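You operate a simulated robot arm through the tools that you are given. There is no shell and no other tool.

The job below is to be done with a simulated robot arm. You get a single attempt, and the scene is never put back.

TASK
Mains off first, then set the tension to 20 daN and lock it.
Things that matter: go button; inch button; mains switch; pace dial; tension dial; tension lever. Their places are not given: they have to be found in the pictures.

The check looks at the end state, three seconds after you hand in, the way a careful person would. Anything else that was tipped, shoved, dropped, spilled or broken makes it a failure.

THE ROBOT
A 7-joint arm with a two-finger parallel gripper, fixed in place. Base frame: the origin is on the floor under the middle of its stand, x ahead of it, y to its left, z up. Readings come in cm, degrees, newtons and seconds.
It reaches about 147.9 cm from its shoulder. Its first joint turns from -166.0 to 166.0 degrees. Payload 4.4 kg.
The TCP is the grasp point between the finger pads, 2.3 cm short of the fingertips. In the tool frame z runs along the fingers and y along their closing line. The gripper opens to 9.4 cm. The fingers are 3.8 cm wide and 1 cm thick; the gripper's body (5.4 by 9.6 cm) begins 3.9 cm behind the TCP.
Orientation is that of the tool frame in the base frame, as [roll, pitch, yaw] about the fixed x, y, z axes, in that order (R = Rz(yaw) Ry(pitch) Rx(roll)). With the fingers straight down and closing along the base's y, the tool's x points along the base's -x, its y along +y and its z along -z.

THE INTERFACE
- The arm moves only by the tool move_arm. Its argument "motion" is a list of rows, each a list of 2 entries, a list of its own where there are three numbers: the shift along the tool's x, y, z in units of 300 mm (1.0 is 300 mm), then the turn, a rotation vector about the tool's x, y, z in units of 60 degrees (1.0 is 60 degrees). In form: [[[x, y, z], [rx, ry, rz]], ...]. A call has 1 to 20 rows; each row is the pose to reach, as a shift and turn from the pose commanded when the call began, along the tool's axes at that moment. "gripper" is the opening in per cent of the stroke, from 0 (shut) to 100 (fully open), set as the call begins (left out, the last holds). A call with a number of a shift or a turn outside -1 to 1 is refused whole. Each row takes 0.2 s and may step no farther than 5 cm and 8.6 degrees from the row before; otherwise, or with a gripper value out of range, the whole call is refused. Where a pose cannot be reached the arm comes as near as it can. A force on the tool above 90 N (or 10 N above the force at the start of the call, whichever is more), or a blocked arm, ends the call early, and 0.2 s more pass. Each finger travels about 7.2 cm/s and halts on what it meets, pressing with about 31 N; the grip force reading is that of the motor and also rises with nothing between the fingers. The clock runs only during rows and for 0.2 s after the last one: add rows that repeat a pose to give the fingers time. It gives the time, the measured TCP pose, the force on the tool (base axes), the opening and the grip force at its end, in the units of the frame above (readings bear some noise), with the torque about the TCP (base axes, N m) and any sound that the robot's microphone picked up, and new pictures: "pictures" is both (left out), scene, wrist or none.
- Cameras (640 x 400 px; columns grow to the right, rows downward): "scene" is fixed at [5.08, -65.12, 152.97]; the picture's right is [0.12, -0.99, 0.00], its down [-0.42, -0.05, -0.90] and it looks along [0.90, 0.11, -0.43] (base axes); focal length 334 px, centre (320, 200). "wrist" rides on the gripper at [8.6, 1.6, -7.5] in the tool frame; the picture's right is [-0.18, 0.98, 0.00], its down [-0.58, -0.11, -0.81] and it looks along [-0.79, -0.15, 0.59] (tool axes); focal length 243 px, centre (320, 200).
- pixel_to_xyz(camera, pixels): for up to 12 pixels [column, row] of the newest picture of that camera ("zoom" is the newest enlarged one), the place [x, y, z] in the base frame of the surface seen there, good to about 0.2 cm. The clock stands still meanwhile.
- close_up(camera, box): a new picture of the part [left, top, right, bottom] of that camera's present view, enlarged. The clock stands still meanwhile.
- sign_off(): hands the job in; it is judged then, once.

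Leave the gripper open and the arm clear of the work at the hand-in unless told otherwise.

The tools are called after "Request:" as a command line: name --argument value ..., lists and objects as JSON in quotes. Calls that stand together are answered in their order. move_arm: Moves the arm, as the interface text tells. Its arguments: {"type":"object","properties":{"motion":{"type":"array"},"gripper":{"type":"number"},"pictures":{"type":"string","enum":["both","scene","wrist","none"]}},"required":["motion"]} The other tools are called the same way: pixel_to_xyz (camera, pixels) gives the place of the surface under pixels of a picture; close_up (camera, box) takes an enlarged picture of a part of a camera's view; sign_off () hands the job in.

At the start:

```text
t: 0.0
tool_pos: [84.06, -26.36, 121.11]
tcp_rot: [-180.0, 0.0, -179.9]
force: [0.6, 0.6, 0.4]
ft_torque: [-0.01, 0.01, 0.02]
gripper_width: 9.4
grasp_force: 0.0
```

scene: 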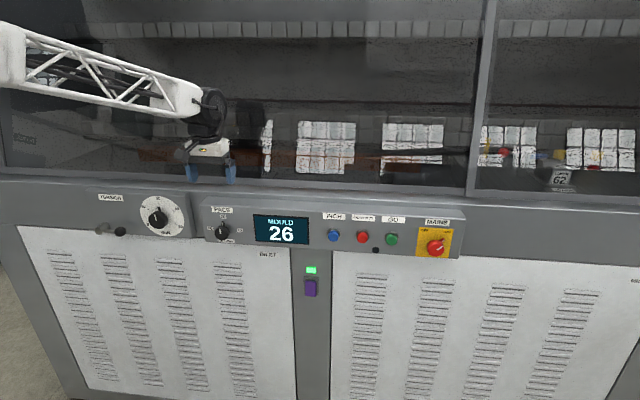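
wrist: 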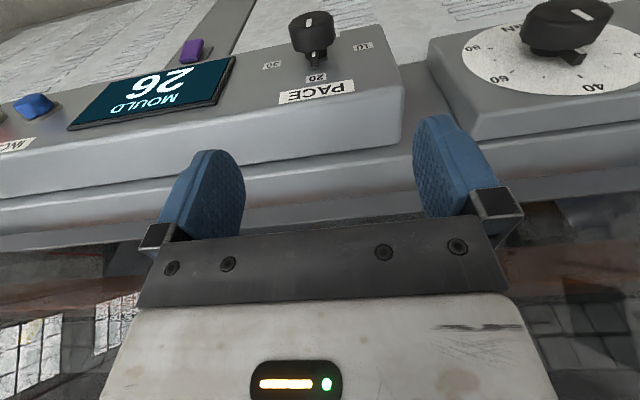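

I see a machine panel with a tension dial at about (157,217), a pace dial at (222,230), a display, blue/red/green buttons, and the red-on-yellow mains switch at (435,246). I'll enlarge the parts of the panel before moving.

Request:
close_up --camera "scene" --box '[80, 180, 260, 260]'

Request:
close_up --camera "scene" --box '[300, 200, 480, 310]'

```text
3.56 times, centred on (170, 220) of scene
```

zoom: 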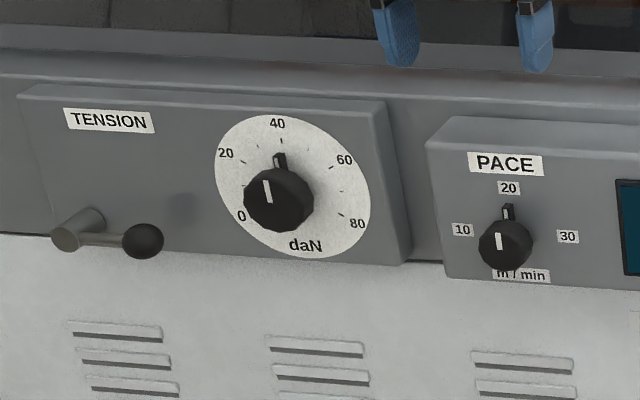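

```text
3.56 times, centred on (390, 255) of scene
```

zoom: 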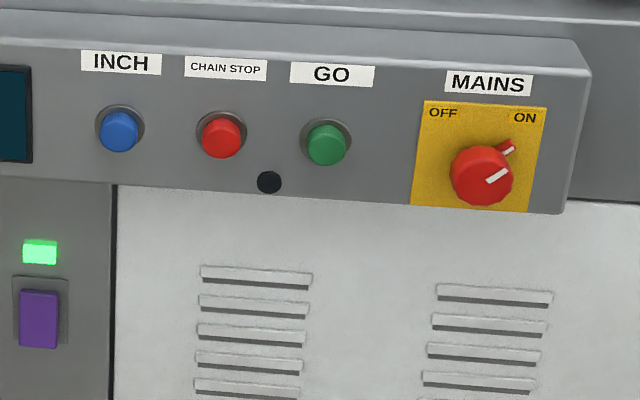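

The tension pointer sits near 40, the mains points to ON, and the lever has a ball knob next to its hub. Next I'll zoom in tighter on the lever, dial and mains, looking for lock markings.

Request:
close_up --camera "scene" --box '[85, 185, 149, 255]'

Request:
close_up --camera "scene" --box '[130, 195, 194, 240]'

Request:
close_up --camera "scene" --box '[405, 215, 469, 265]'

```text
5.71 times, centred on (117, 220) of scene
```

zoom: 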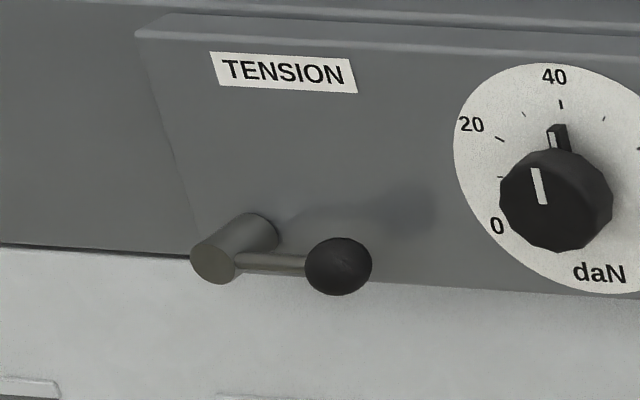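

```text
8.89 times, centred on (162, 218) of scene
```

zoom: 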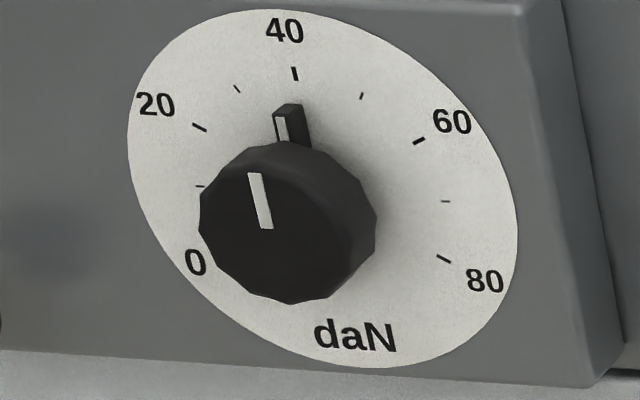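

```text
8.00 times, centred on (437, 240) of scene
```

zoom: 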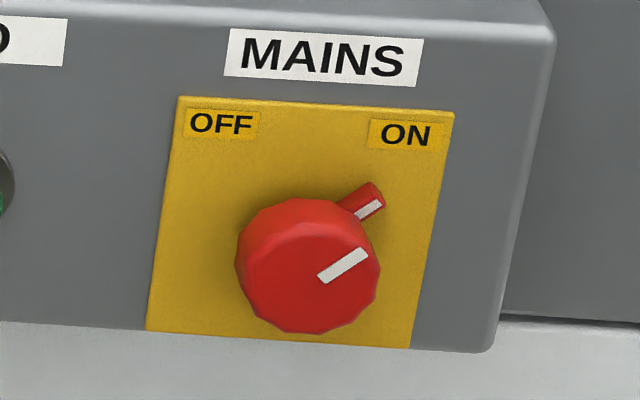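

No lock marking is visible yet. The newest zoom is the mains one, so I'll measure points on it: the yellow plate corners, the knob face, the knob marker line, and the small pointer.

Request:
pixel_to_xyz --camera "zoom" --pixels '[[185, 105], [445, 120], [155, 320], [405, 340], [300, 270], [325, 278], [362, 254], [245, 265], [370, 300], [375, 195], [300, 205], [300, 325]]'

Request:
pixel_to_xyz --camera "scene" --pixels '[[157, 217], [145, 205], [175, 210], [150, 230], [121, 231], [105, 232], [113, 231], [110, 198], [222, 232], [333, 236], [391, 239], [190, 225]]'

```text
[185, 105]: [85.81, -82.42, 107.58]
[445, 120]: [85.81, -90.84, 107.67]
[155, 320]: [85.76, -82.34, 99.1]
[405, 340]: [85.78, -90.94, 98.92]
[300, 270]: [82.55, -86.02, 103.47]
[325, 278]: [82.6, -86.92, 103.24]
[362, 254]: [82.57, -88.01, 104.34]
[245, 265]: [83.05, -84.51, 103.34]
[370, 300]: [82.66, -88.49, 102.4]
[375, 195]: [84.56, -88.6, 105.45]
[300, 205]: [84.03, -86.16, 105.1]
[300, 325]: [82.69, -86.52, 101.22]
```

```text
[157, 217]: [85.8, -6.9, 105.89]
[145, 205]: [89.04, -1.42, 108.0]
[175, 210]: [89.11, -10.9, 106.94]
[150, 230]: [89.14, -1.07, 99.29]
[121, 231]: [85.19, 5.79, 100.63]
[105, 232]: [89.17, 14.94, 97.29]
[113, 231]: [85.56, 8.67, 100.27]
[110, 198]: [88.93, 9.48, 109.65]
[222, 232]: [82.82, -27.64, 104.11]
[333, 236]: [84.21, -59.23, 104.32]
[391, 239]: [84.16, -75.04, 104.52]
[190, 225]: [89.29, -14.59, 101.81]
```

The panels are vertical and face the robot, with the mains plate at x≈85.8 and its knob centred near (82.5, -86.5, 103.3). The tension face is at x≈89.1. I'll back away from the machine and start tilting the fingers to point forward, checking pictures along the way.

Request:
move_arm --motion '[[[0.08, -0.066, 0.02], [0, -0.1, 0]], [[0.16, -0.132, 0.04], [0, -0.2, 0]], [[0.24, -0.198, 0.06], [0, -0.3, 0]], [[0.32, -0.264, 0.08], [0, -0.4, 0]], [[0.4, -0.33, 0.1], [0, -0.5, 0]], [[0.48, -0.396, 0.12], [0, -0.6, 0]], [[0.56, -0.462, 0.14], [0, -0.7, 0]], [[0.64, -0.528, 0.16], [0, -0.8, 0]], [[0.72, -0.594, 0.18], [0, -0.9, 0]], [[0.8, -0.66, 0.2], [0, -1.0, 0]]]' --gripper 100

```text
t: 2.3
tool_pos: [67.99, -37.62, 109.28]
tcp_rot: [174.1, 56.9, -176.2]
force: [-0.6, -0.3, 0.2]
ft_torque: [0.01, 0.01, 0.03]
gripper_width: 9.39
grasp_force: 0.1
stopped in row 10: the arm was blocked; the commanded pose is now the measured one
```

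scene: 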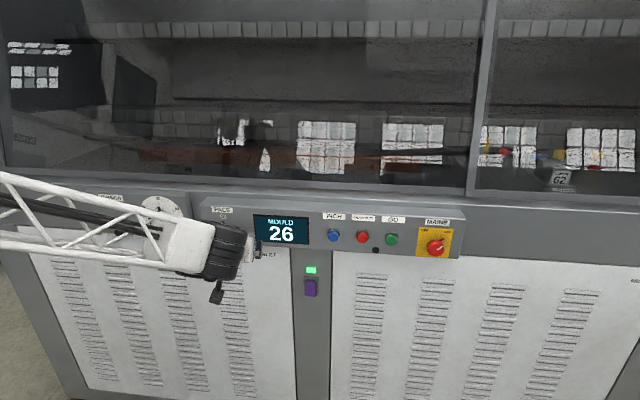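
wrist: 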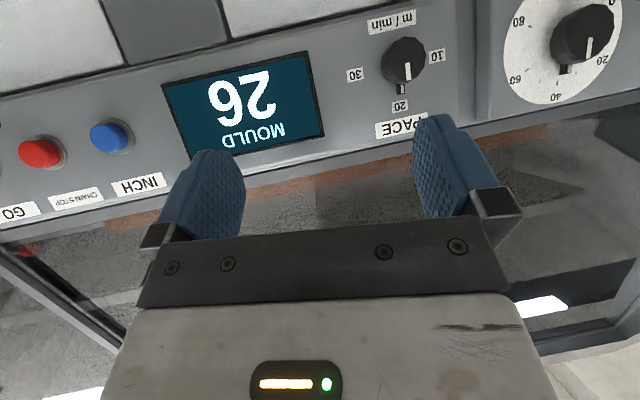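

The arm stopped near (68, -37.6, 109.3), short of the pose I asked for. That looks like a fold limit because it was so close in, not a contact, since the forces are ≈0. I'll slide toward the mains side (base -y), where the arm stretches out more, and won't turn yet.

Request:
move_arm --motion '[[[0, -0.13, -0.015], [0, 0, 0]], [[0, -0.26, -0.03], [0, 0, 0]], [[0, -0.39, -0.045], [0, 0, 0]], [[0, -0.52, -0.06], [0, 0, 0]], [[0, -0.65, -0.08], [0, 0, 0]], [[0, -0.78, -0.09], [0, 0, 0]], [[0, -0.9, -0.1], [0, 0, 0]], [[0, -0.9, -0.1], [0, 0, 0]]]'

```text
t: 4.1
tool_pos: [68.59, -65.53, 109.12]
tcp_rot: [174.2, 56.9, -176.8]
force: [-0.4, -0.7, -1.0]
ft_torque: [-0.02, -0.01, 0.0]
gripper_width: 9.4
grasp_force: 0.0
```

scene: 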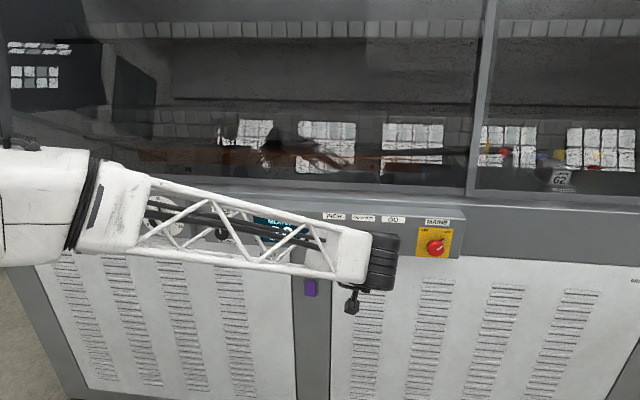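
wrist: 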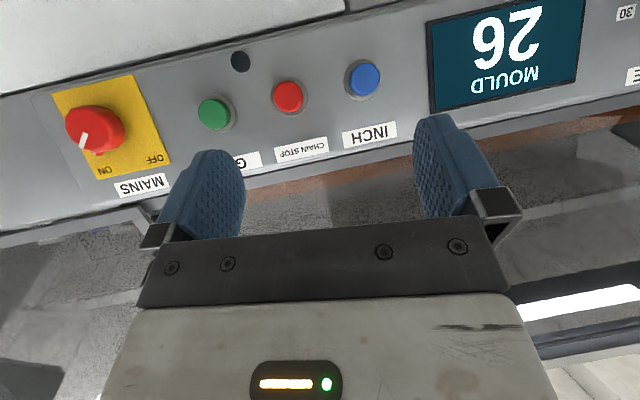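

The slide worked, and the TCP is at (68.6, -65.5, 109.1). Now I'll finish the tilt so the fingers point straight along +x, and bring the TCP in front of the mains knob at about (70, -86.5, 103.3).

Request:
move_arm --motion '[[[0.02, -0.089, 0.005], [0.018, -0.069, -0.0016]], [[0.04, -0.177, 0.01], [0.036, -0.138, -0.003]], [[0.059, -0.266, 0.015], [0.055, -0.207, -0.0047]], [[0.079, -0.354, 0.02], [0.073, -0.276, -0.006]], [[0.099, -0.443, 0.025], [0.091, -0.345, -0.008]], [[0.118, -0.532, 0.03], [0.109, -0.414, -0.0094]], [[0.138, -0.62, 0.035], [0.128, -0.483, -0.011]], [[0.158, -0.709, 0.04], [0.1458, -0.552, -0.0125]], [[0.158, -0.709, 0.04], [0.1458, -0.552, -0.0125]]]'

```text
t: 6.1
tool_pos: [70.27, -86.39, 103.5]
tcp_rot: [-3.7, 89.9, -3.8]
force: [-1.0, -0.2, 0.0]
ft_torque: [0.02, 0.01, -0.02]
gripper_width: 9.42
grasp_force: 0.1
```

scene: 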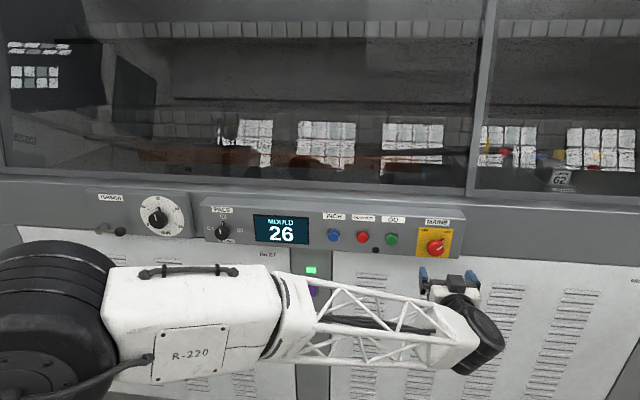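
wrist: 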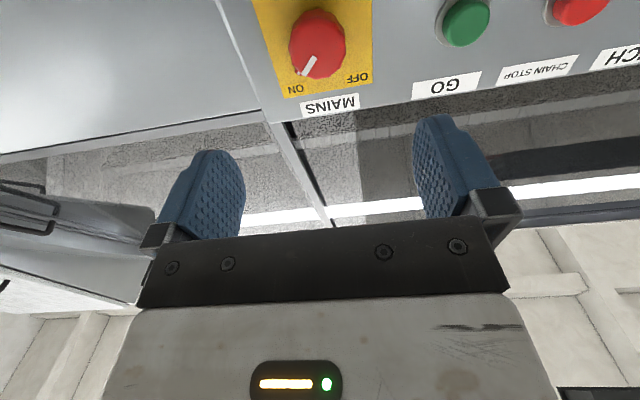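

The fingers now point straight at the panel from (70.3, -86.4, 103.5). I'll zoom in on the mains knob for a more exact centre and size.

Request:
close_up --camera "scene" --box '[417, 231, 453, 260]'

Request:
close_up --camera "wrist" --box '[250, 0, 400, 120]'

```text
13.79 times, centred on (435, 246) of scene
```

zoom: 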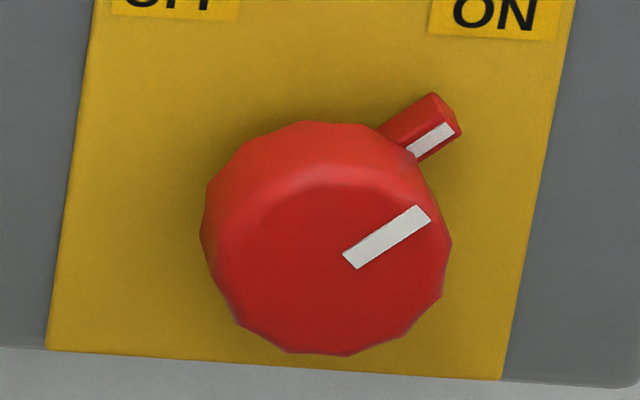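

```text
3.33 times, centred on (325, 60) of wrist
```

zoom: 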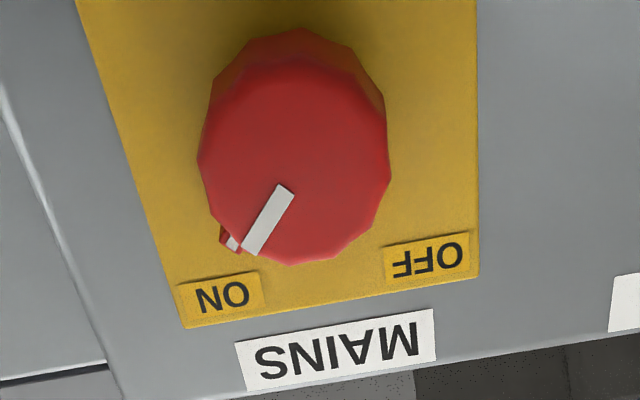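

The wrist zoom gives a clear view of the red knob. I'll measure its rim left and right at columns 200 and 388, its top and bottom, the marker ends, and the plate.

Request:
pixel_to_xyz --camera "zoom" --pixels '[[202, 165], [385, 165], [290, 258], [280, 75], [285, 188], [250, 250], [235, 105], [365, 110], [225, 235], [335, 240], [300, 35], [440, 200]]'

```text
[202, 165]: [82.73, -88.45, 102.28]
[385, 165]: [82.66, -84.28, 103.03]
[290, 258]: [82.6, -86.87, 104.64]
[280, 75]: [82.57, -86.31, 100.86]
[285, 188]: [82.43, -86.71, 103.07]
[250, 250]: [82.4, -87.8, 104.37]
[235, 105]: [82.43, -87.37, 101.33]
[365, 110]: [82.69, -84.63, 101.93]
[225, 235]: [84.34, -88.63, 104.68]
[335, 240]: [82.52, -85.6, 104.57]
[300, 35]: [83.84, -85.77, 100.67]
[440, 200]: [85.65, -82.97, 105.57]
```

The knob centre comes out near y=-86.5, z=102.85, radius ≈2.1, and its front at x=82.5. The pointer is at the ON diagonal. I'll roll the fingers +45° so they close across the pointer and approach to x≈79, with fingertips at 81.3, still short of the knob.

Request:
move_arm --motion '[[[0.004, -0.001, 0.045], [0, 0, 0.125]], [[0.008, -0.002, 0.09], [0, 0, 0.25]], [[0.011, -0.002, 0.135], [0, 0, 0.375]], [[0.015, -0.003, 0.18], [0, 0, 0.5]], [[0.018, -0.003, 0.235], [0, 0, 0.625]], [[0.0217, -0.004, 0.291], [0, 0, 0.75]], [[0.0217, -0.004, 0.291], [0, 0, 0.75]]]'

```text
t: 7.7
tool_pos: [79.05, -86.56, 103.11]
tcp_rot: [89.9, 44.9, 90.0]
force: [-0.5, -0.8, 0.2]
ft_torque: [-0.01, -0.01, 0.01]
gripper_width: 9.41
grasp_force: 0.0
```

scene: 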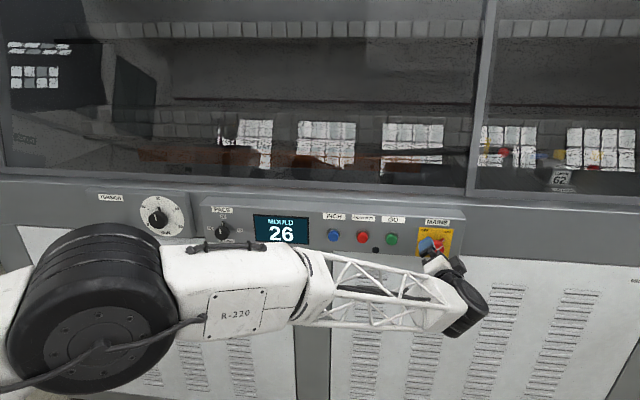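
wrist: 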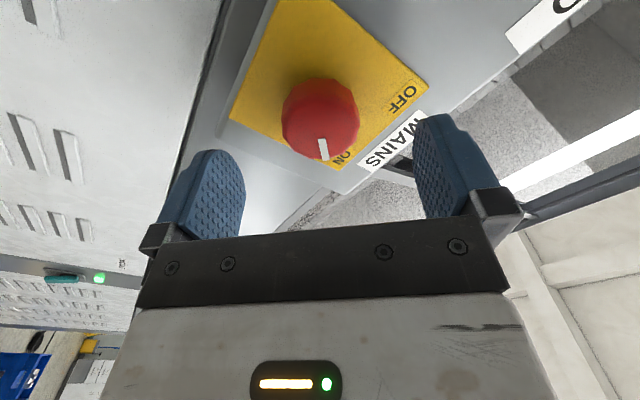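

The knob is centred between the open fingers. Next I go in 3.85 cm, to fingertips at x≈85.2 (the plate is at 85.8), with a small centring shift.

Request:
move_arm --motion '[[[0.004, -0.002, 0.045], [0, 0, 0]], [[0.0075, -0.0047, 0.09], [0, 0, 0]], [[0.0075, -0.0047, 0.128], [0, 0, 0]], [[0.0075, -0.0047, 0.128], [0, 0, 0]]]'

```text
t: 8.7
tool_pos: [82.85, -86.55, 102.82]
tcp_rot: [90.0, 45.0, 90.0]
force: [-0.4, 0.7, 0.5]
ft_torque: [0.02, 0.01, 0.0]
gripper_width: 9.38
grasp_force: 0.1
```

scene: 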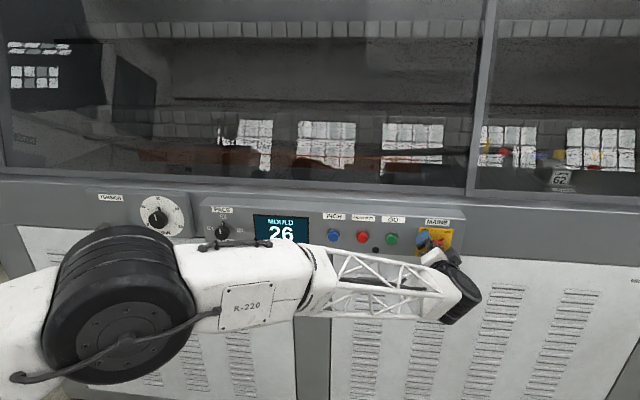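
wrist: 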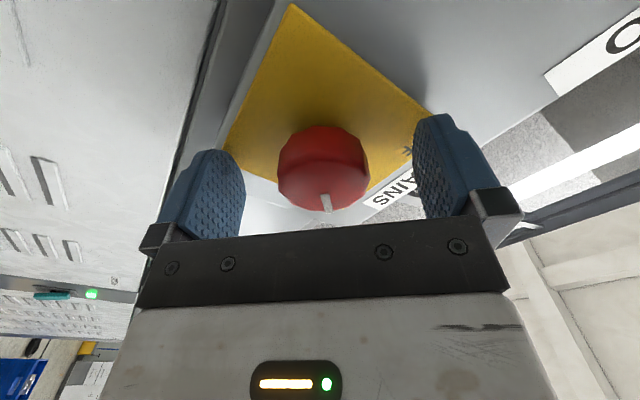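

The fingers straddle the red knob and there's no contact force. I'll close the gripper on it and hold still for a moment.

Request:
move_arm --motion '[[[0, 0, 0], [0, 0, 0]], [[0, 0, 0], [0, 0, 0]], [[0, 0, 0], [0, 0, 0]], [[0, 0, 0], [0, 0, 0]]]' --gripper 0

```text
t: 9.7
tool_pos: [82.84, -86.34, 102.89]
tcp_rot: [90.0, 45.1, 90.0]
force: [-1.5, 18.5, 10.9]
ft_torque: [0.0, -0.04, 0.51]
gripper_width: 4.36
grasp_force: 45.1
```

scene: 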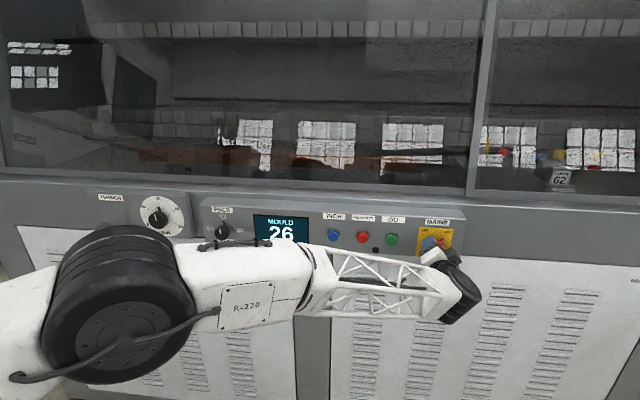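
wrist: 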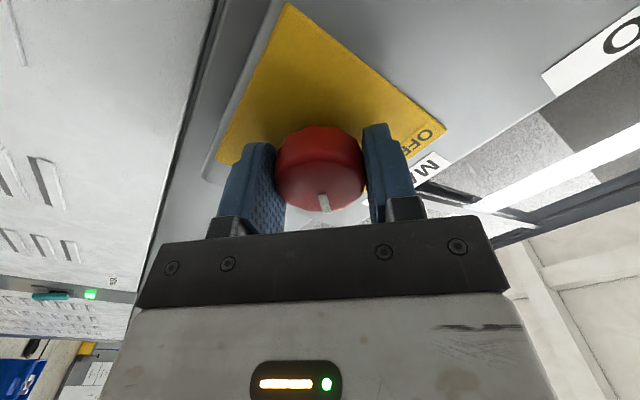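

The gripper holds the knob at a width of 4.36 cm. The force reads about 21 N along the closing line, so the TCP is slightly off the knob's axis. I'll shift +0.25 cm along tool y to relieve it.

Request:
move_arm --motion '[[[0, 0.008, 0], [0, 0, 0]], [[0, 0.008, 0], [0, 0, 0]]]' --pictures "none"

```text
t: 10.3
tool_pos: [82.89, -86.32, 102.77]
tcp_rot: [90.0, 45.1, 89.8]
force: [25.6, -29.6, 3.4]
ft_torque: [-0.05, -0.14, -0.42]
gripper_width: 4.34
grasp_force: 45.2
```

That overshot: the force now reads about -18 N along the closing line. I'll come back half of that shift.

Request:
move_arm --motion '[[[0, -0.004, 0], [0, 0, 0]], [[0, -0.004, 0], [0, 0, 0]]]' --pictures "none"

```text
t: 10.9
tool_pos: [82.82, -86.36, 102.92]
tcp_rot: [90.0, 44.9, 90.1]
force: [24.7, -17.8, 5.0]
ft_torque: [-0.05, -0.19, -0.41]
gripper_width: 4.34
grasp_force: 44.9
```

The forces are moderate now. I'll turn the knob anticlockwise as seen from the robot, which is negative about tool z, starting with 30°, and check the picture.

Request:
move_arm --motion '[[[0, 0, 0], [0, 0, -0.1]], [[0, 0, 0], [0, 0, -0.2]], [[0, 0, 0], [0, 0, -0.3]], [[0, 0, 0], [0, 0, -0.4]], [[0, 0, 0], [0, 0, -0.5]]]' --pictures "wrist"

```text
t: 12.1
tool_pos: [82.88, -86.49, 102.8]
tcp_rot: [89.9, 74.9, 89.9]
force: [10.4, -23.3, 2.9]
ft_torque: [0.05, -0.29, -0.49]
gripper_width: 4.34
grasp_force: 45.1
```

wrist: 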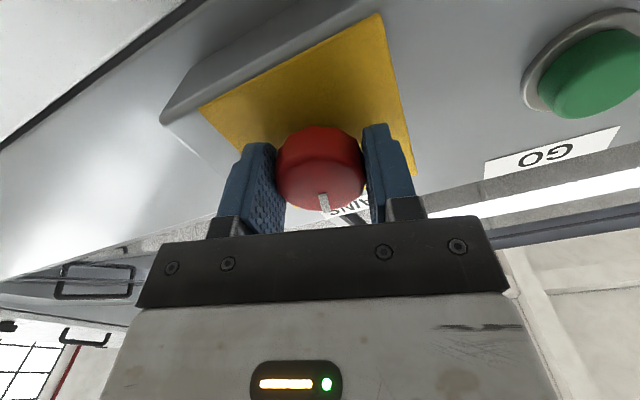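

The knob follows the gripper, because its marker stays put in the wrist view. I'll continue the remaining 60°, with a small shift toward -y to ease the side force.

Request:
move_arm --motion '[[[0, -0.004, 0], [0, 0, -0.1]], [[0, -0.004, 0], [0, 0, -0.2]], [[0, -0.004, 0], [0, 0, -0.3]], [[0, -0.004, 0], [0, 0, -0.4]], [[0, -0.004, 0], [0, 0, -0.5]], [[0, -0.004, 0], [0, 0, -0.6]], [[0, -0.004, 0], [0, 0, -0.7]], [[0, -0.004, 0], [0, 0, -0.8]], [[0, -0.004, 0], [0, 0, -0.9]], [[0, -0.004, 0], [0, 0, -1.0]]]'

```text
t: 14.3
tool_pos: [82.83, -86.64, 102.99]
tcp_rot: [-89.7, 44.9, -89.8]
force: [3.6, -31.7, 14.2]
ft_torque: [0.78, -0.38, -0.27]
gripper_width: 4.36
grasp_force: 45.0
```

scene: 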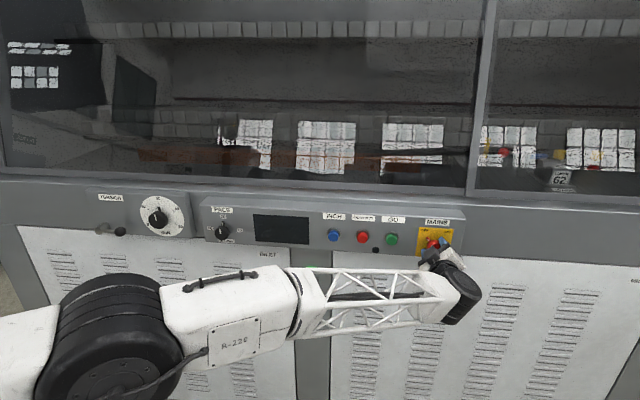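
wrist: 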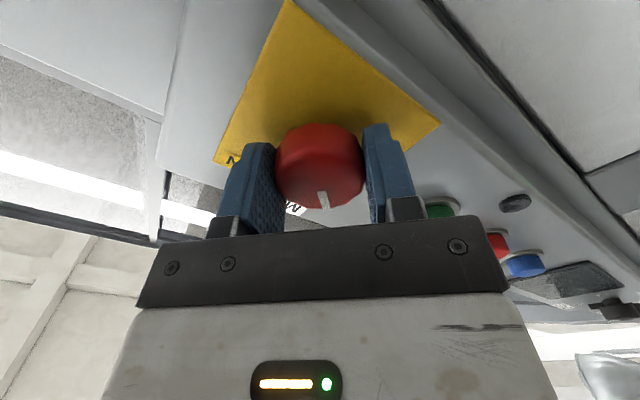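

The display has gone dark, so the mains are off. Now I'll open the gripper, holding still first, then back straight out 12 cm.

Request:
move_arm --motion '[[[0, 0, 0], [0, 0, 0]], [[0, 0, 0], [0, 0, 0]], [[0, 0, 0], [0, 0, 0]], [[0, 0, 0], [0, 0, 0]], [[0, 0, -0.1], [0, 0, 0]], [[0, 0, -0.2], [0, 0, 0]], [[0, 0, -0.3], [0, 0, 0]], [[0, 0, -0.4], [0, 0, 0]]]' --gripper 100

```text
t: 16.1
tool_pos: [70.9, -86.59, 102.96]
tcp_rot: [-89.9, 45.0, -90.0]
force: [-0.7, -0.2, -0.6]
ft_torque: [0.04, 0.02, 0.03]
gripper_width: 9.39
grasp_force: 0.1
```

scene: 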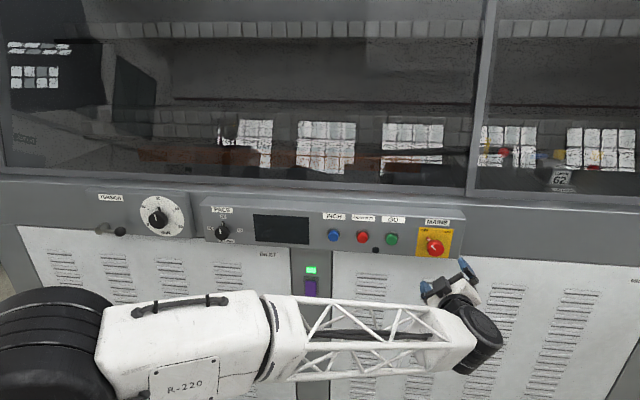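
wrist: 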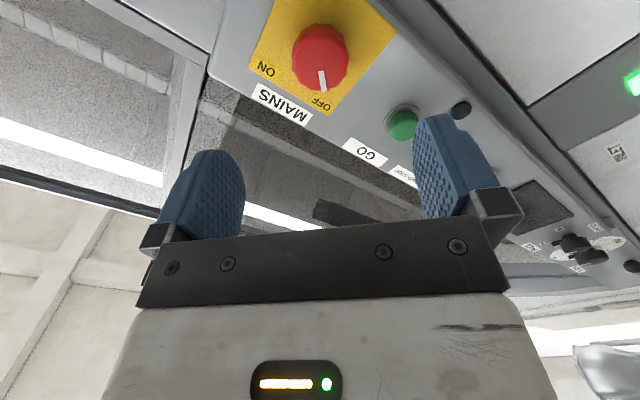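

The gripper is free of the knob. I'll check the mains switch in a close-up to see where it points.

Request:
close_up --camera "scene" --box '[405, 215, 469, 265]'

Request:
close_up --camera "scene" --box '[85, 185, 205, 250]'

```text
8.00 times, centred on (437, 240) of scene
```

zoom: 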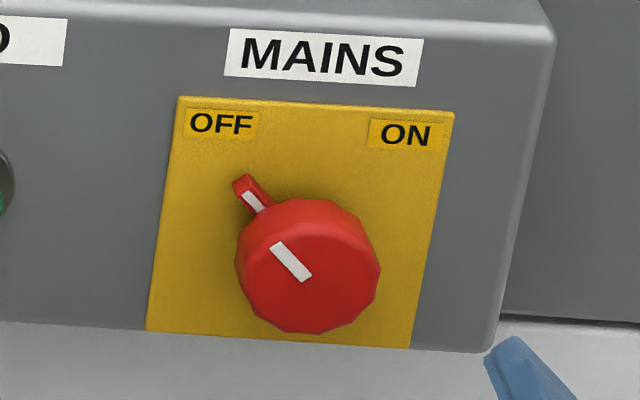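

```text
5.33 times, centred on (145, 218) of scene
```

zoom: 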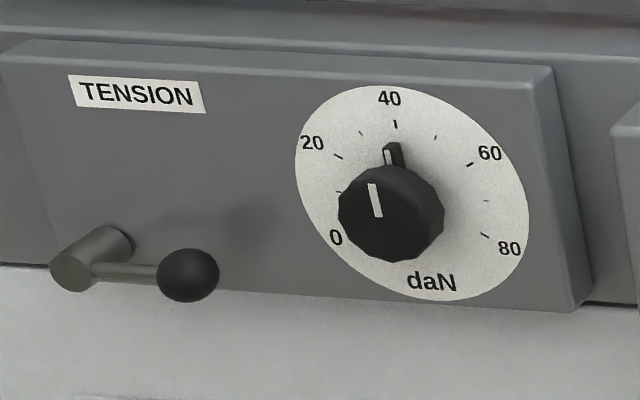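

The mains switch points squarely at OFF. On the tension dial I'll measure the tick marks, the pointer, the knob and the lever in this zoom.

Request:
pixel_to_xyz --camera "zoom" --pixels '[[396, 125], [338, 156], [470, 164], [485, 236], [340, 192], [436, 136], [362, 131], [393, 152], [370, 185], [378, 215], [388, 158], [487, 200]]'

Request:
pixel_to_xyz --camera "zoom" --pixels '[[385, 220], [342, 215], [440, 225], [385, 260], [70, 272], [115, 240], [188, 272], [160, 275], [215, 275], [188, 300], [130, 272], [105, 270]]'

```text
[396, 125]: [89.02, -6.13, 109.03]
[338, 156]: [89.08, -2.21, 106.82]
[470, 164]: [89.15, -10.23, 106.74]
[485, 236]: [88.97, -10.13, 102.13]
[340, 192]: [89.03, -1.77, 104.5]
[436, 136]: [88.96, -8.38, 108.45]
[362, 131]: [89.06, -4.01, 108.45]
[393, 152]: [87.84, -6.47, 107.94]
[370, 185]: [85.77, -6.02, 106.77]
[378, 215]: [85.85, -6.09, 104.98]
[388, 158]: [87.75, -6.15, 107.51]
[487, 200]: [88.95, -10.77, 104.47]
```

```text
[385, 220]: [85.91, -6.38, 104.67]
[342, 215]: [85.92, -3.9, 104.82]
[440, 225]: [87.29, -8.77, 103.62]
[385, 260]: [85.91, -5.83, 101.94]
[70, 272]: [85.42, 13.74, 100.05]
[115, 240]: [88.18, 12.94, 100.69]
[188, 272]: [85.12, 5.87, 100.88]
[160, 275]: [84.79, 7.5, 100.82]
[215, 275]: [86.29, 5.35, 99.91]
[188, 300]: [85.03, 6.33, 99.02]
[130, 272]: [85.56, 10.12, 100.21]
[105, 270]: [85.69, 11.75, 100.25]
```

From the ticks, the dial centre is about (y=-6.2, z=104.35). The scale runs 3° per daN, with 40 straight up and 20 at 60° toward +y. The dial's front is at x≈85.9 and its panel at 89.05.

Now I'll travel back toward the dial at a safe distance, undoing the roll on the way.

Request:
move_arm --motion '[[[-0.087, 0.078, 0.016], [0, 0, 0.094]], [[-0.173, 0.157, 0.032], [0, 0, 0.188]], [[-0.26, 0.235, 0.049], [0, 0, 0.281]], [[-0.347, 0.314, 0.065], [0, 0, 0.375]], [[-0.433, 0.392, 0.081], [0, 0, 0.469]], [[-0.52, 0.47, 0.097], [0, 0, 0.563]], [[-0.606, 0.549, 0.114], [0, 0, 0.656]], [[-0.693, 0.627, 0.13], [0, 0, 0.75]], [[-0.693, 0.627, 0.13], [0, 0, 0.75]]]' --pictures "scene"

```text
t: 18.1
tool_pos: [74.75, -58.16, 104.57]
tcp_rot: [56.0, 89.9, 56.0]
force: [-0.2, 0.0, -0.1]
ft_torque: [-0.01, 0.02, -0.01]
gripper_width: 9.38
grasp_force: 0.1
```

scene: 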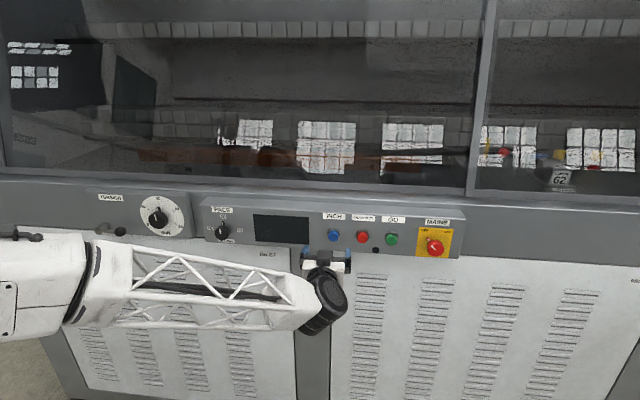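

The arm is clear at (74.8, -58.2, 104.6) with the fingers level. I'll keep sliding toward +y, staying in front of the pace dial and the buttons.

Request:
move_arm --motion '[[[0, 0.12, 0.01], [0, 0, 0]], [[0, 0.24, 0.02], [0, 0, 0]], [[0, 0.36, 0.03], [0, 0, 0]], [[0, 0.48, 0.04], [0, 0, 0]], [[0, 0.6, 0.05], [0, 0, 0]], [[0, 0.72, 0.05], [0, 0, 0]], [[0, 0.84, 0.05], [0, 0, 0]], [[0, 0.84, 0.05], [0, 0, 0]]]' --pictures "scene"

```text
t: 19.9
tool_pos: [76.15, -33.49, 104.16]
tcp_rot: [11.8, 90.0, 11.7]
force: [0.8, 0.4, -0.1]
ft_torque: [0.0, -0.03, -0.01]
gripper_width: 9.41
grasp_force: 0.1
```

scene: 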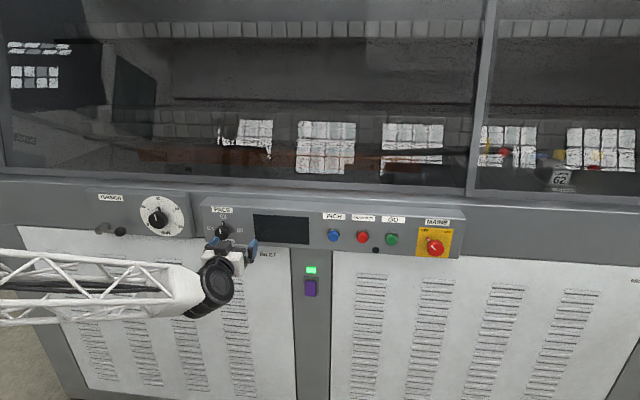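

That worked, and the TCP is in front of the pace dial at y≈-33.5. I'll slide on to y≈-6.2, in front of the tension dial.

Request:
move_arm --motion '[[[0, 0.12, 0.01], [0, 0, 0]], [[0, 0.24, 0.02], [0, 0, 0]], [[0, 0.36, 0.03], [0, 0, 0]], [[0, 0.48, 0.04], [0, 0, 0]], [[0, 0.6, 0.05], [0, 0, 0]], [[0, 0.72, 0.06], [0, 0, 0]], [[0, 0.84, 0.06], [0, 0, 0]], [[-0.005, 0.91, 0.06], [0, 0, 0]], [[-0.005, 0.91, 0.06], [0, 0, 0]]]'

```text
t: 21.9
tool_pos: [77.81, -7.58, 104.69]
tcp_rot: [-179.8, 89.8, -178.8]
force: [0.1, -0.6, 0.1]
ft_torque: [-0.02, -0.02, 0.0]
gripper_width: 9.38
grasp_force: 0.0
out of reach, approached as far as the arm can: row 8, 9
```

scene: 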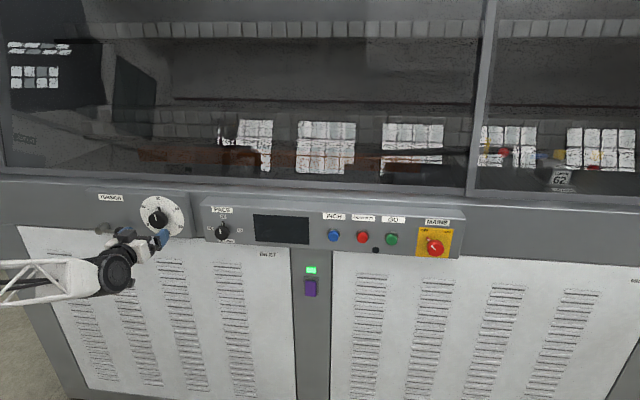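
wrist: 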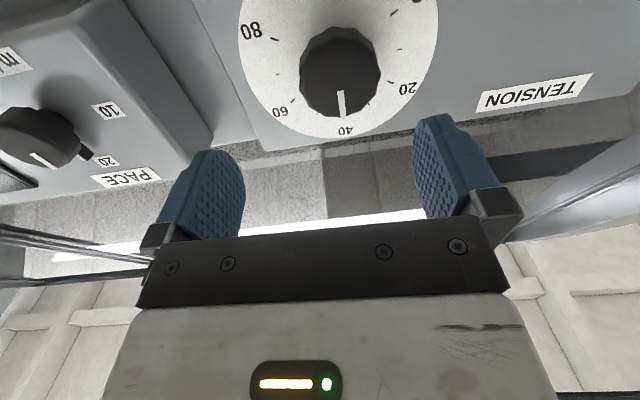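

The arm stopped short at y≈-7.6 because it's too folded at this x. Moving forward should free it. First I'll get a close look at the dial and the lever area in the wrist view.

Request:
close_up --camera "wrist" --box '[230, 0, 450, 140]'

Request:
close_up --camera "wrist" --box '[440, 0, 640, 125]'

```text
2.86 times, centred on (340, 70) of wrist
```

zoom: 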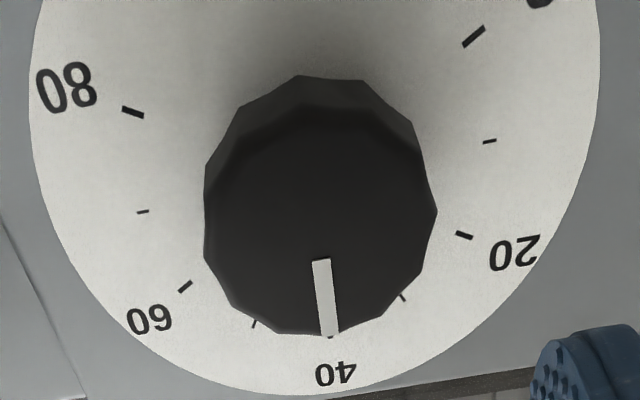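

```text
3.20 times, centred on (540, 62) of wrist
```

zoom: 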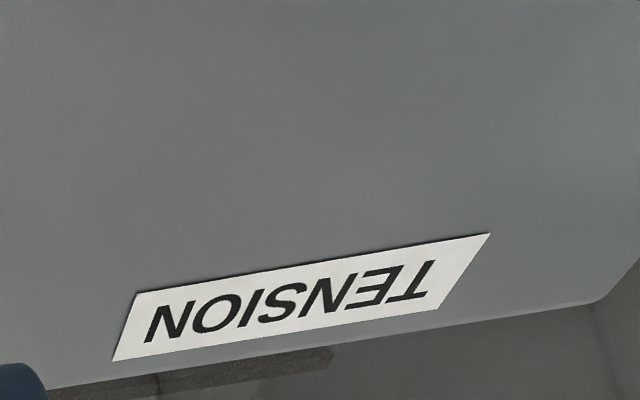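

I'll measure the dial marker's inner and outer ends and the rim in the wrist picture, to get the present angle and the centre.

Request:
pixel_to_xyz --camera "wrist" --pixels '[[343, 114], [340, 92], [301, 70], [380, 76], [340, 40], [336, 117], [390, 81.5], [345.5, 123], [296, 91], [370, 105]]'

```text
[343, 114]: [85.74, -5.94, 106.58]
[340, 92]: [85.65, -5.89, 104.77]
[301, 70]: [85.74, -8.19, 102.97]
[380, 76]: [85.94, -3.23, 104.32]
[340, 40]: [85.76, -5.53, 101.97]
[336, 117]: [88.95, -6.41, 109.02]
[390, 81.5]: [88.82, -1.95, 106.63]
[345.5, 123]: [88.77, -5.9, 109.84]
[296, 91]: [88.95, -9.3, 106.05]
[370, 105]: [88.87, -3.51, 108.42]
```

The marker is close to 40 and the centre near (-6.1, 104.35). I'll go forward 4 cm, to fingertips at ≈84.1 (the knob front is at 85.8), and see whether y can then be corrected.

Request:
move_arm --motion '[[[0, 0, 0.045], [0, 0, 0]], [[0, 0, 0.09], [0, 0, 0]], [[0, 0, 0.133], [0, 0, 0]], [[0, 0, 0.133], [0, 0, 0]]]' --pictures "wrist"

```text
t: 22.9
tool_pos: [81.51, -8.37, 104.96]
tcp_rot: [177.9, 89.9, 178.7]
force: [0.1, -0.3, 0.1]
ft_torque: [0.03, -0.01, 0.03]
gripper_width: 9.4
grasp_force: 0.0
out of reach, approached as far as the arm can: row 1, 2, 3, 4
```

wrist: 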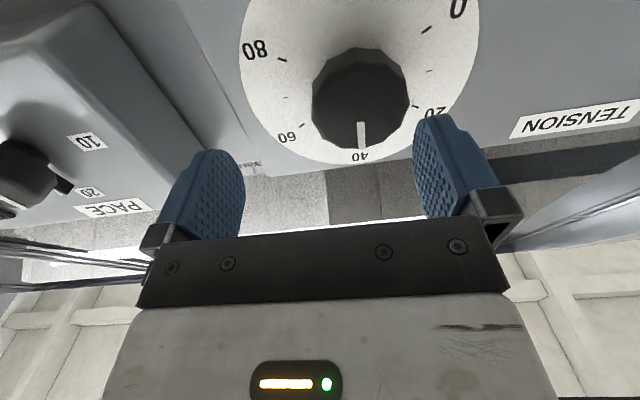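

It still reports out of reach and has drifted to y≈-8.4, so some wrist joint is near its limit and this isn't folding. I'll look at the scene and measure where the forearm and wrist lie, to understand the arm's posture.

Request:
close_up --camera "scene" --box '[0, 180, 240, 330]'

Request:
pixel_to_xyz --camera "scene" --pixels '[[113, 268], [125, 248], [80, 275], [40, 262], [5, 268], [5, 300], [100, 262], [128, 275]]'

```text
2.67 times, centred on (120, 255) of scene
```

zoom: 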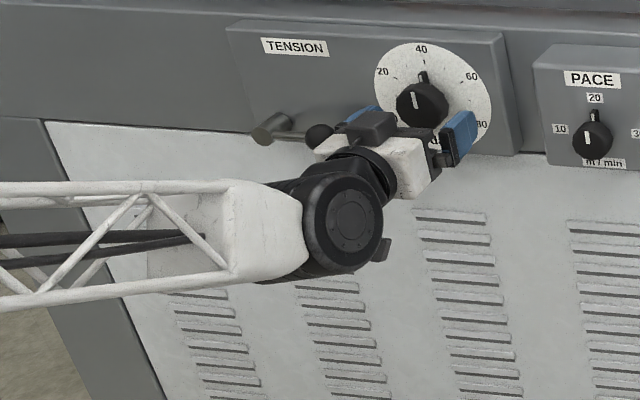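

```text
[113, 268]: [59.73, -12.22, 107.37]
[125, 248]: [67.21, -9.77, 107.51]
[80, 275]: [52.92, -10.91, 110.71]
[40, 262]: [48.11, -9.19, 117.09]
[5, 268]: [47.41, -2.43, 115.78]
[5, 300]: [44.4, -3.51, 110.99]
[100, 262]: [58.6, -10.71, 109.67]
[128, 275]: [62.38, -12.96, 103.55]
```

The forearm comes in from behind and above, sloping down, and then bends at the wrist. I'll test whether the last joint's roll is what limits it, with a 20° positive roll in place. The fingertips are still 2 cm in front of the knob.

Request:
move_arm --motion '[[[0, 0, 0], [0, 0, 0.1]], [[0, 0, 0], [0, 0, 0.2]], [[0, 0, 0], [0, 0, 0.3]], [[0, 0, 0], [0, 0, 0.3]]]' --pictures "scene"

```text
t: 23.9
tool_pos: [81.42, -8.51, 104.84]
tcp_rot: [90.3, 72.0, 90.9]
force: [0.5, 0.1, 0.5]
ft_torque: [0.01, 0.02, 0.0]
gripper_width: 9.41
grasp_force: 0.1
```

scene: 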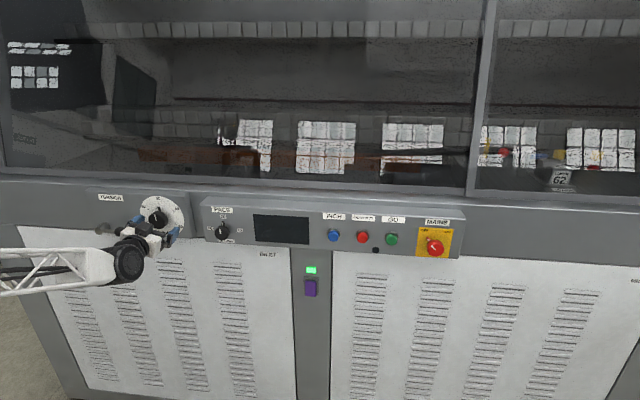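

The roll went through with no reach complaint. From here I'll try shifting +2.2 cm in y and -0.5 cm in z to line up with the dial axis.

Request:
move_arm --motion '[[[0.019, 0.032, 0], [0, 0, 0]], [[0.0385, 0.065, 0], [0, 0, 0]], [[0.0385, 0.065, 0], [0, 0, 0]]]' --pictures "wrist"

```text
t: 24.7
tool_pos: [81.31, -7.82, 104.84]
tcp_rot: [90.8, 71.9, 91.9]
force: [1.0, 0.1, -0.2]
ft_torque: [-0.01, 0.04, -0.01]
gripper_width: 9.41
grasp_force: 0.0
out of reach, approached as far as the arm can: row 1, 2, 3
```

wrist: 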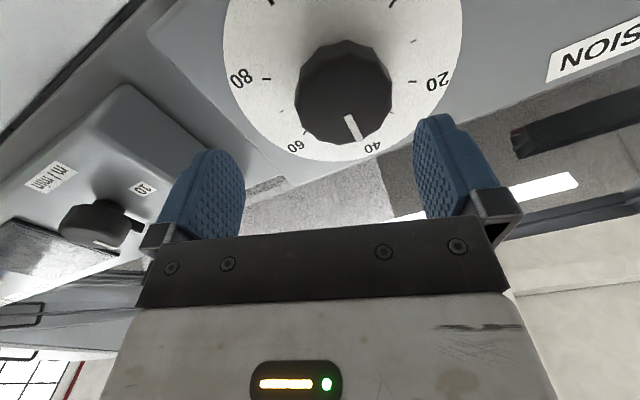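

The roll isn't the limit, and y still stops at about -7.8. If I let the tool yaw about 2.5° toward +y, the whole arm can swing on its first joint instead, and the dial tolerates that small tilt. I'll try that together with the shift.

Request:
move_arm --motion '[[[0.016, 0.024, 0], [-0.02, 0.0065, 0]], [[0.0327, 0.048, 0], [-0.04, 0.013, 0]], [[0.0327, 0.048, 0], [-0.04, 0.013, 0]]]' --pictures "wrist"

```text
t: 25.5
tool_pos: [81.33, -6.09, 104.37]
tcp_rot: [89.8, 72.0, 92.4]
force: [-0.1, -0.3, -0.9]
ft_torque: [0.02, 0.02, 0.02]
gripper_width: 9.4
grasp_force: 0.0
```

wrist: 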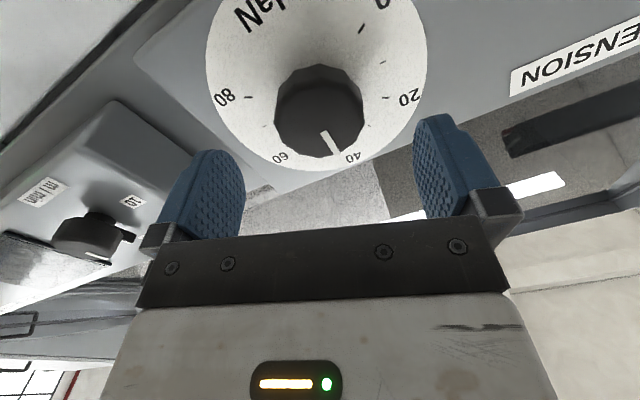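

Now the TCP is at (81.3, -6.1, 104.4) with a 2.4° yaw, and the dial is centred between the fingers. I'll advance 4.55 cm straight along x so the fingertips reach x≈88.2, just short of the dial plate at 89.05.

Request:
move_arm --motion '[[[-0.0005, -0.002, 0.04], [0, 0, 0]], [[-0.001, -0.003, 0.08], [0, 0, 0]], [[-0.0015, -0.005, 0.12], [0, 0, 0]], [[-0.002, -0.006, 0.151], [0, 0, 0]], [[-0.002, -0.006, 0.151], [0, 0, 0]]]'

```text
t: 26.7
tool_pos: [85.89, -6.16, 104.48]
tcp_rot: [89.9, 71.9, 92.6]
force: [-0.6, -0.9, 0.2]
ft_torque: [0.01, 0.02, 0.0]
gripper_width: 9.39
grasp_force: 0.1
```

scene: 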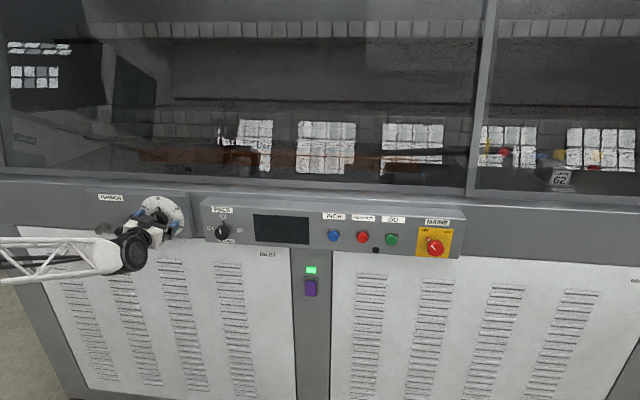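
wrist: 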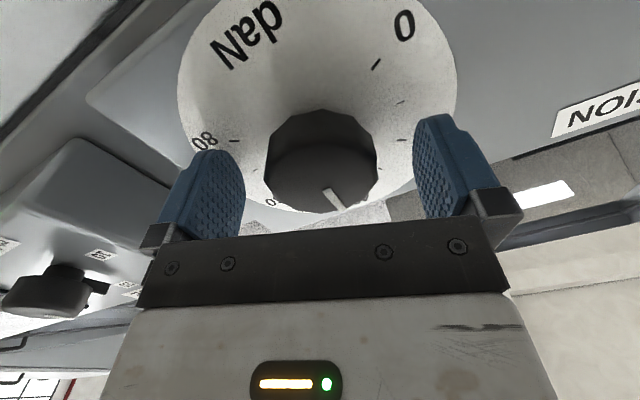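

The fingers are around the dial with no contact. I'll close on it.

Request:
move_arm --motion '[[[0, 0, 0], [0, 0, 0]], [[0, 0, 0], [0, 0, 0]], [[0, 0, 0], [0, 0, 0]], [[0, 0, 0], [0, 0, 0]]]' --gripper 0 --pictures "wrist"

```text
t: 27.7
tool_pos: [85.91, -6.16, 104.47]
tcp_rot: [89.8, 72.0, 92.6]
force: [1.7, 4.6, 0.3]
ft_torque: [-0.03, -0.06, 0.25]
gripper_width: 5.32
grasp_force: 44.9
```

wrist: 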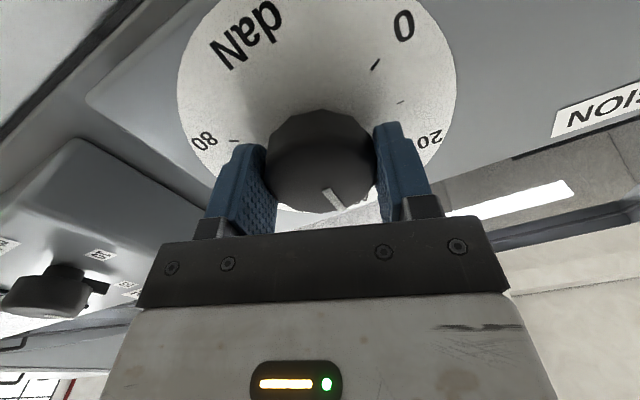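

It's a good, centred grip at 5.32 cm with only ≈5 N of side force. I'll turn 15° toward lower numbers (negative about tool z) and check that the dial follows, in case it's locked.

Request:
move_arm --motion '[[[0, 0, 0], [0, 0, -0.083]], [[0, 0, 0], [0, 0, -0.167]], [[0, 0, 0], [0, 0, -0.25]], [[0, 0, 0], [0, 0, -0.25]]]'

```text
t: 28.7
tool_pos: [85.92, -5.98, 104.57]
tcp_rot: [87.3, 87.1, 89.9]
force: [3.9, 19.1, 13.1]
ft_torque: [1.03, -0.52, 0.47]
gripper_width: 5.34
grasp_force: 45.1
```

scene: 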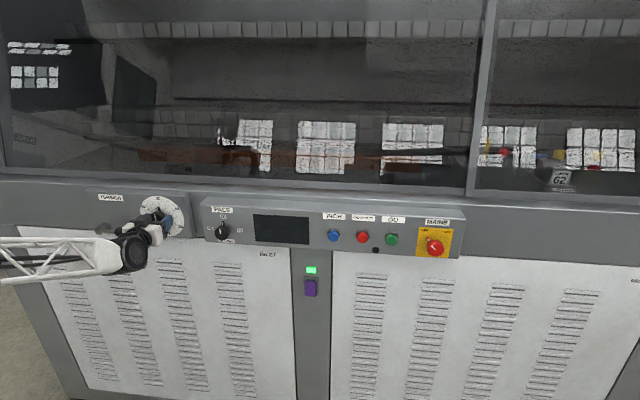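
wrist: 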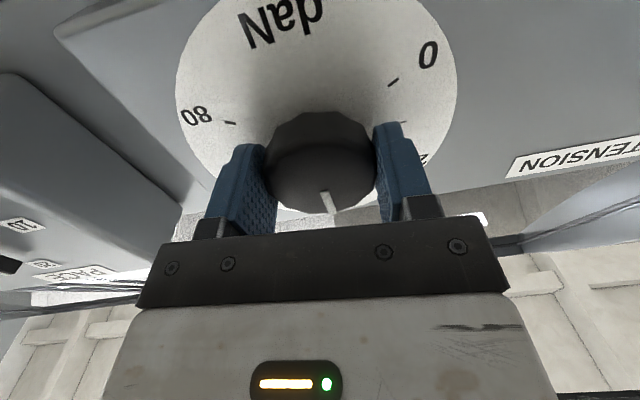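

The torque reads about 1 N·m, and the marker has shifted a little in the gripper's view, so the dial may have slipped. I'll zoom in and measure the marker's angle.

Request:
close_up --camera "wrist" --box '[250, 90, 410, 220]'

Request:
close_up --camera "scene" --box '[85, 185, 205, 260]'

Request:
pixel_to_xyz --camera "wrist" --pixels '[[323, 194], [331, 210], [333, 211], [325, 198], [320, 150], [300, 200]]'

```text
3.08 times, centred on (330, 155) of wrist
```

zoom: 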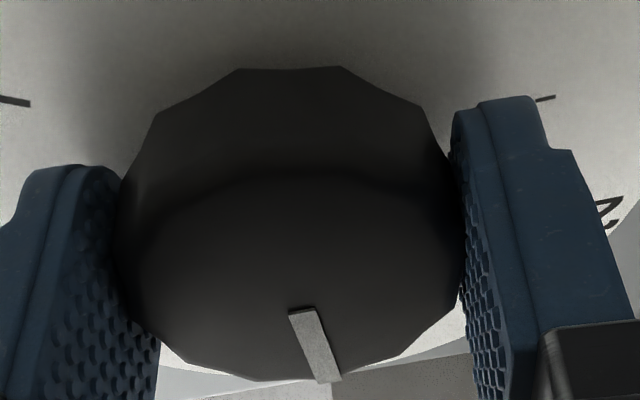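

```text
5.33 times, centred on (145, 222) of scene
```

zoom: 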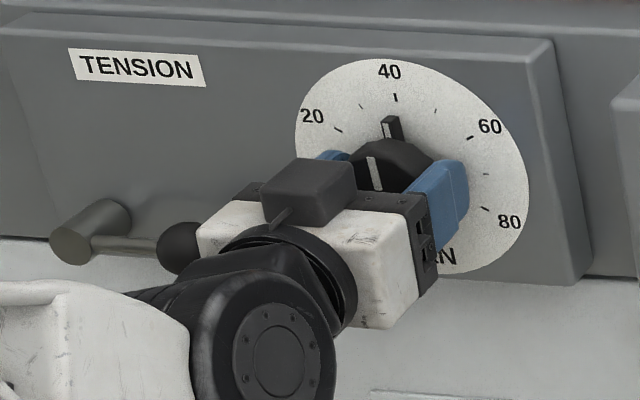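

```text
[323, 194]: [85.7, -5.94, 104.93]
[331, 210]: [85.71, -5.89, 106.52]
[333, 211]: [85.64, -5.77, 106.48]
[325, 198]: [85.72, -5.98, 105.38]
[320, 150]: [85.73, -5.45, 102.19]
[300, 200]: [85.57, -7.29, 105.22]
```

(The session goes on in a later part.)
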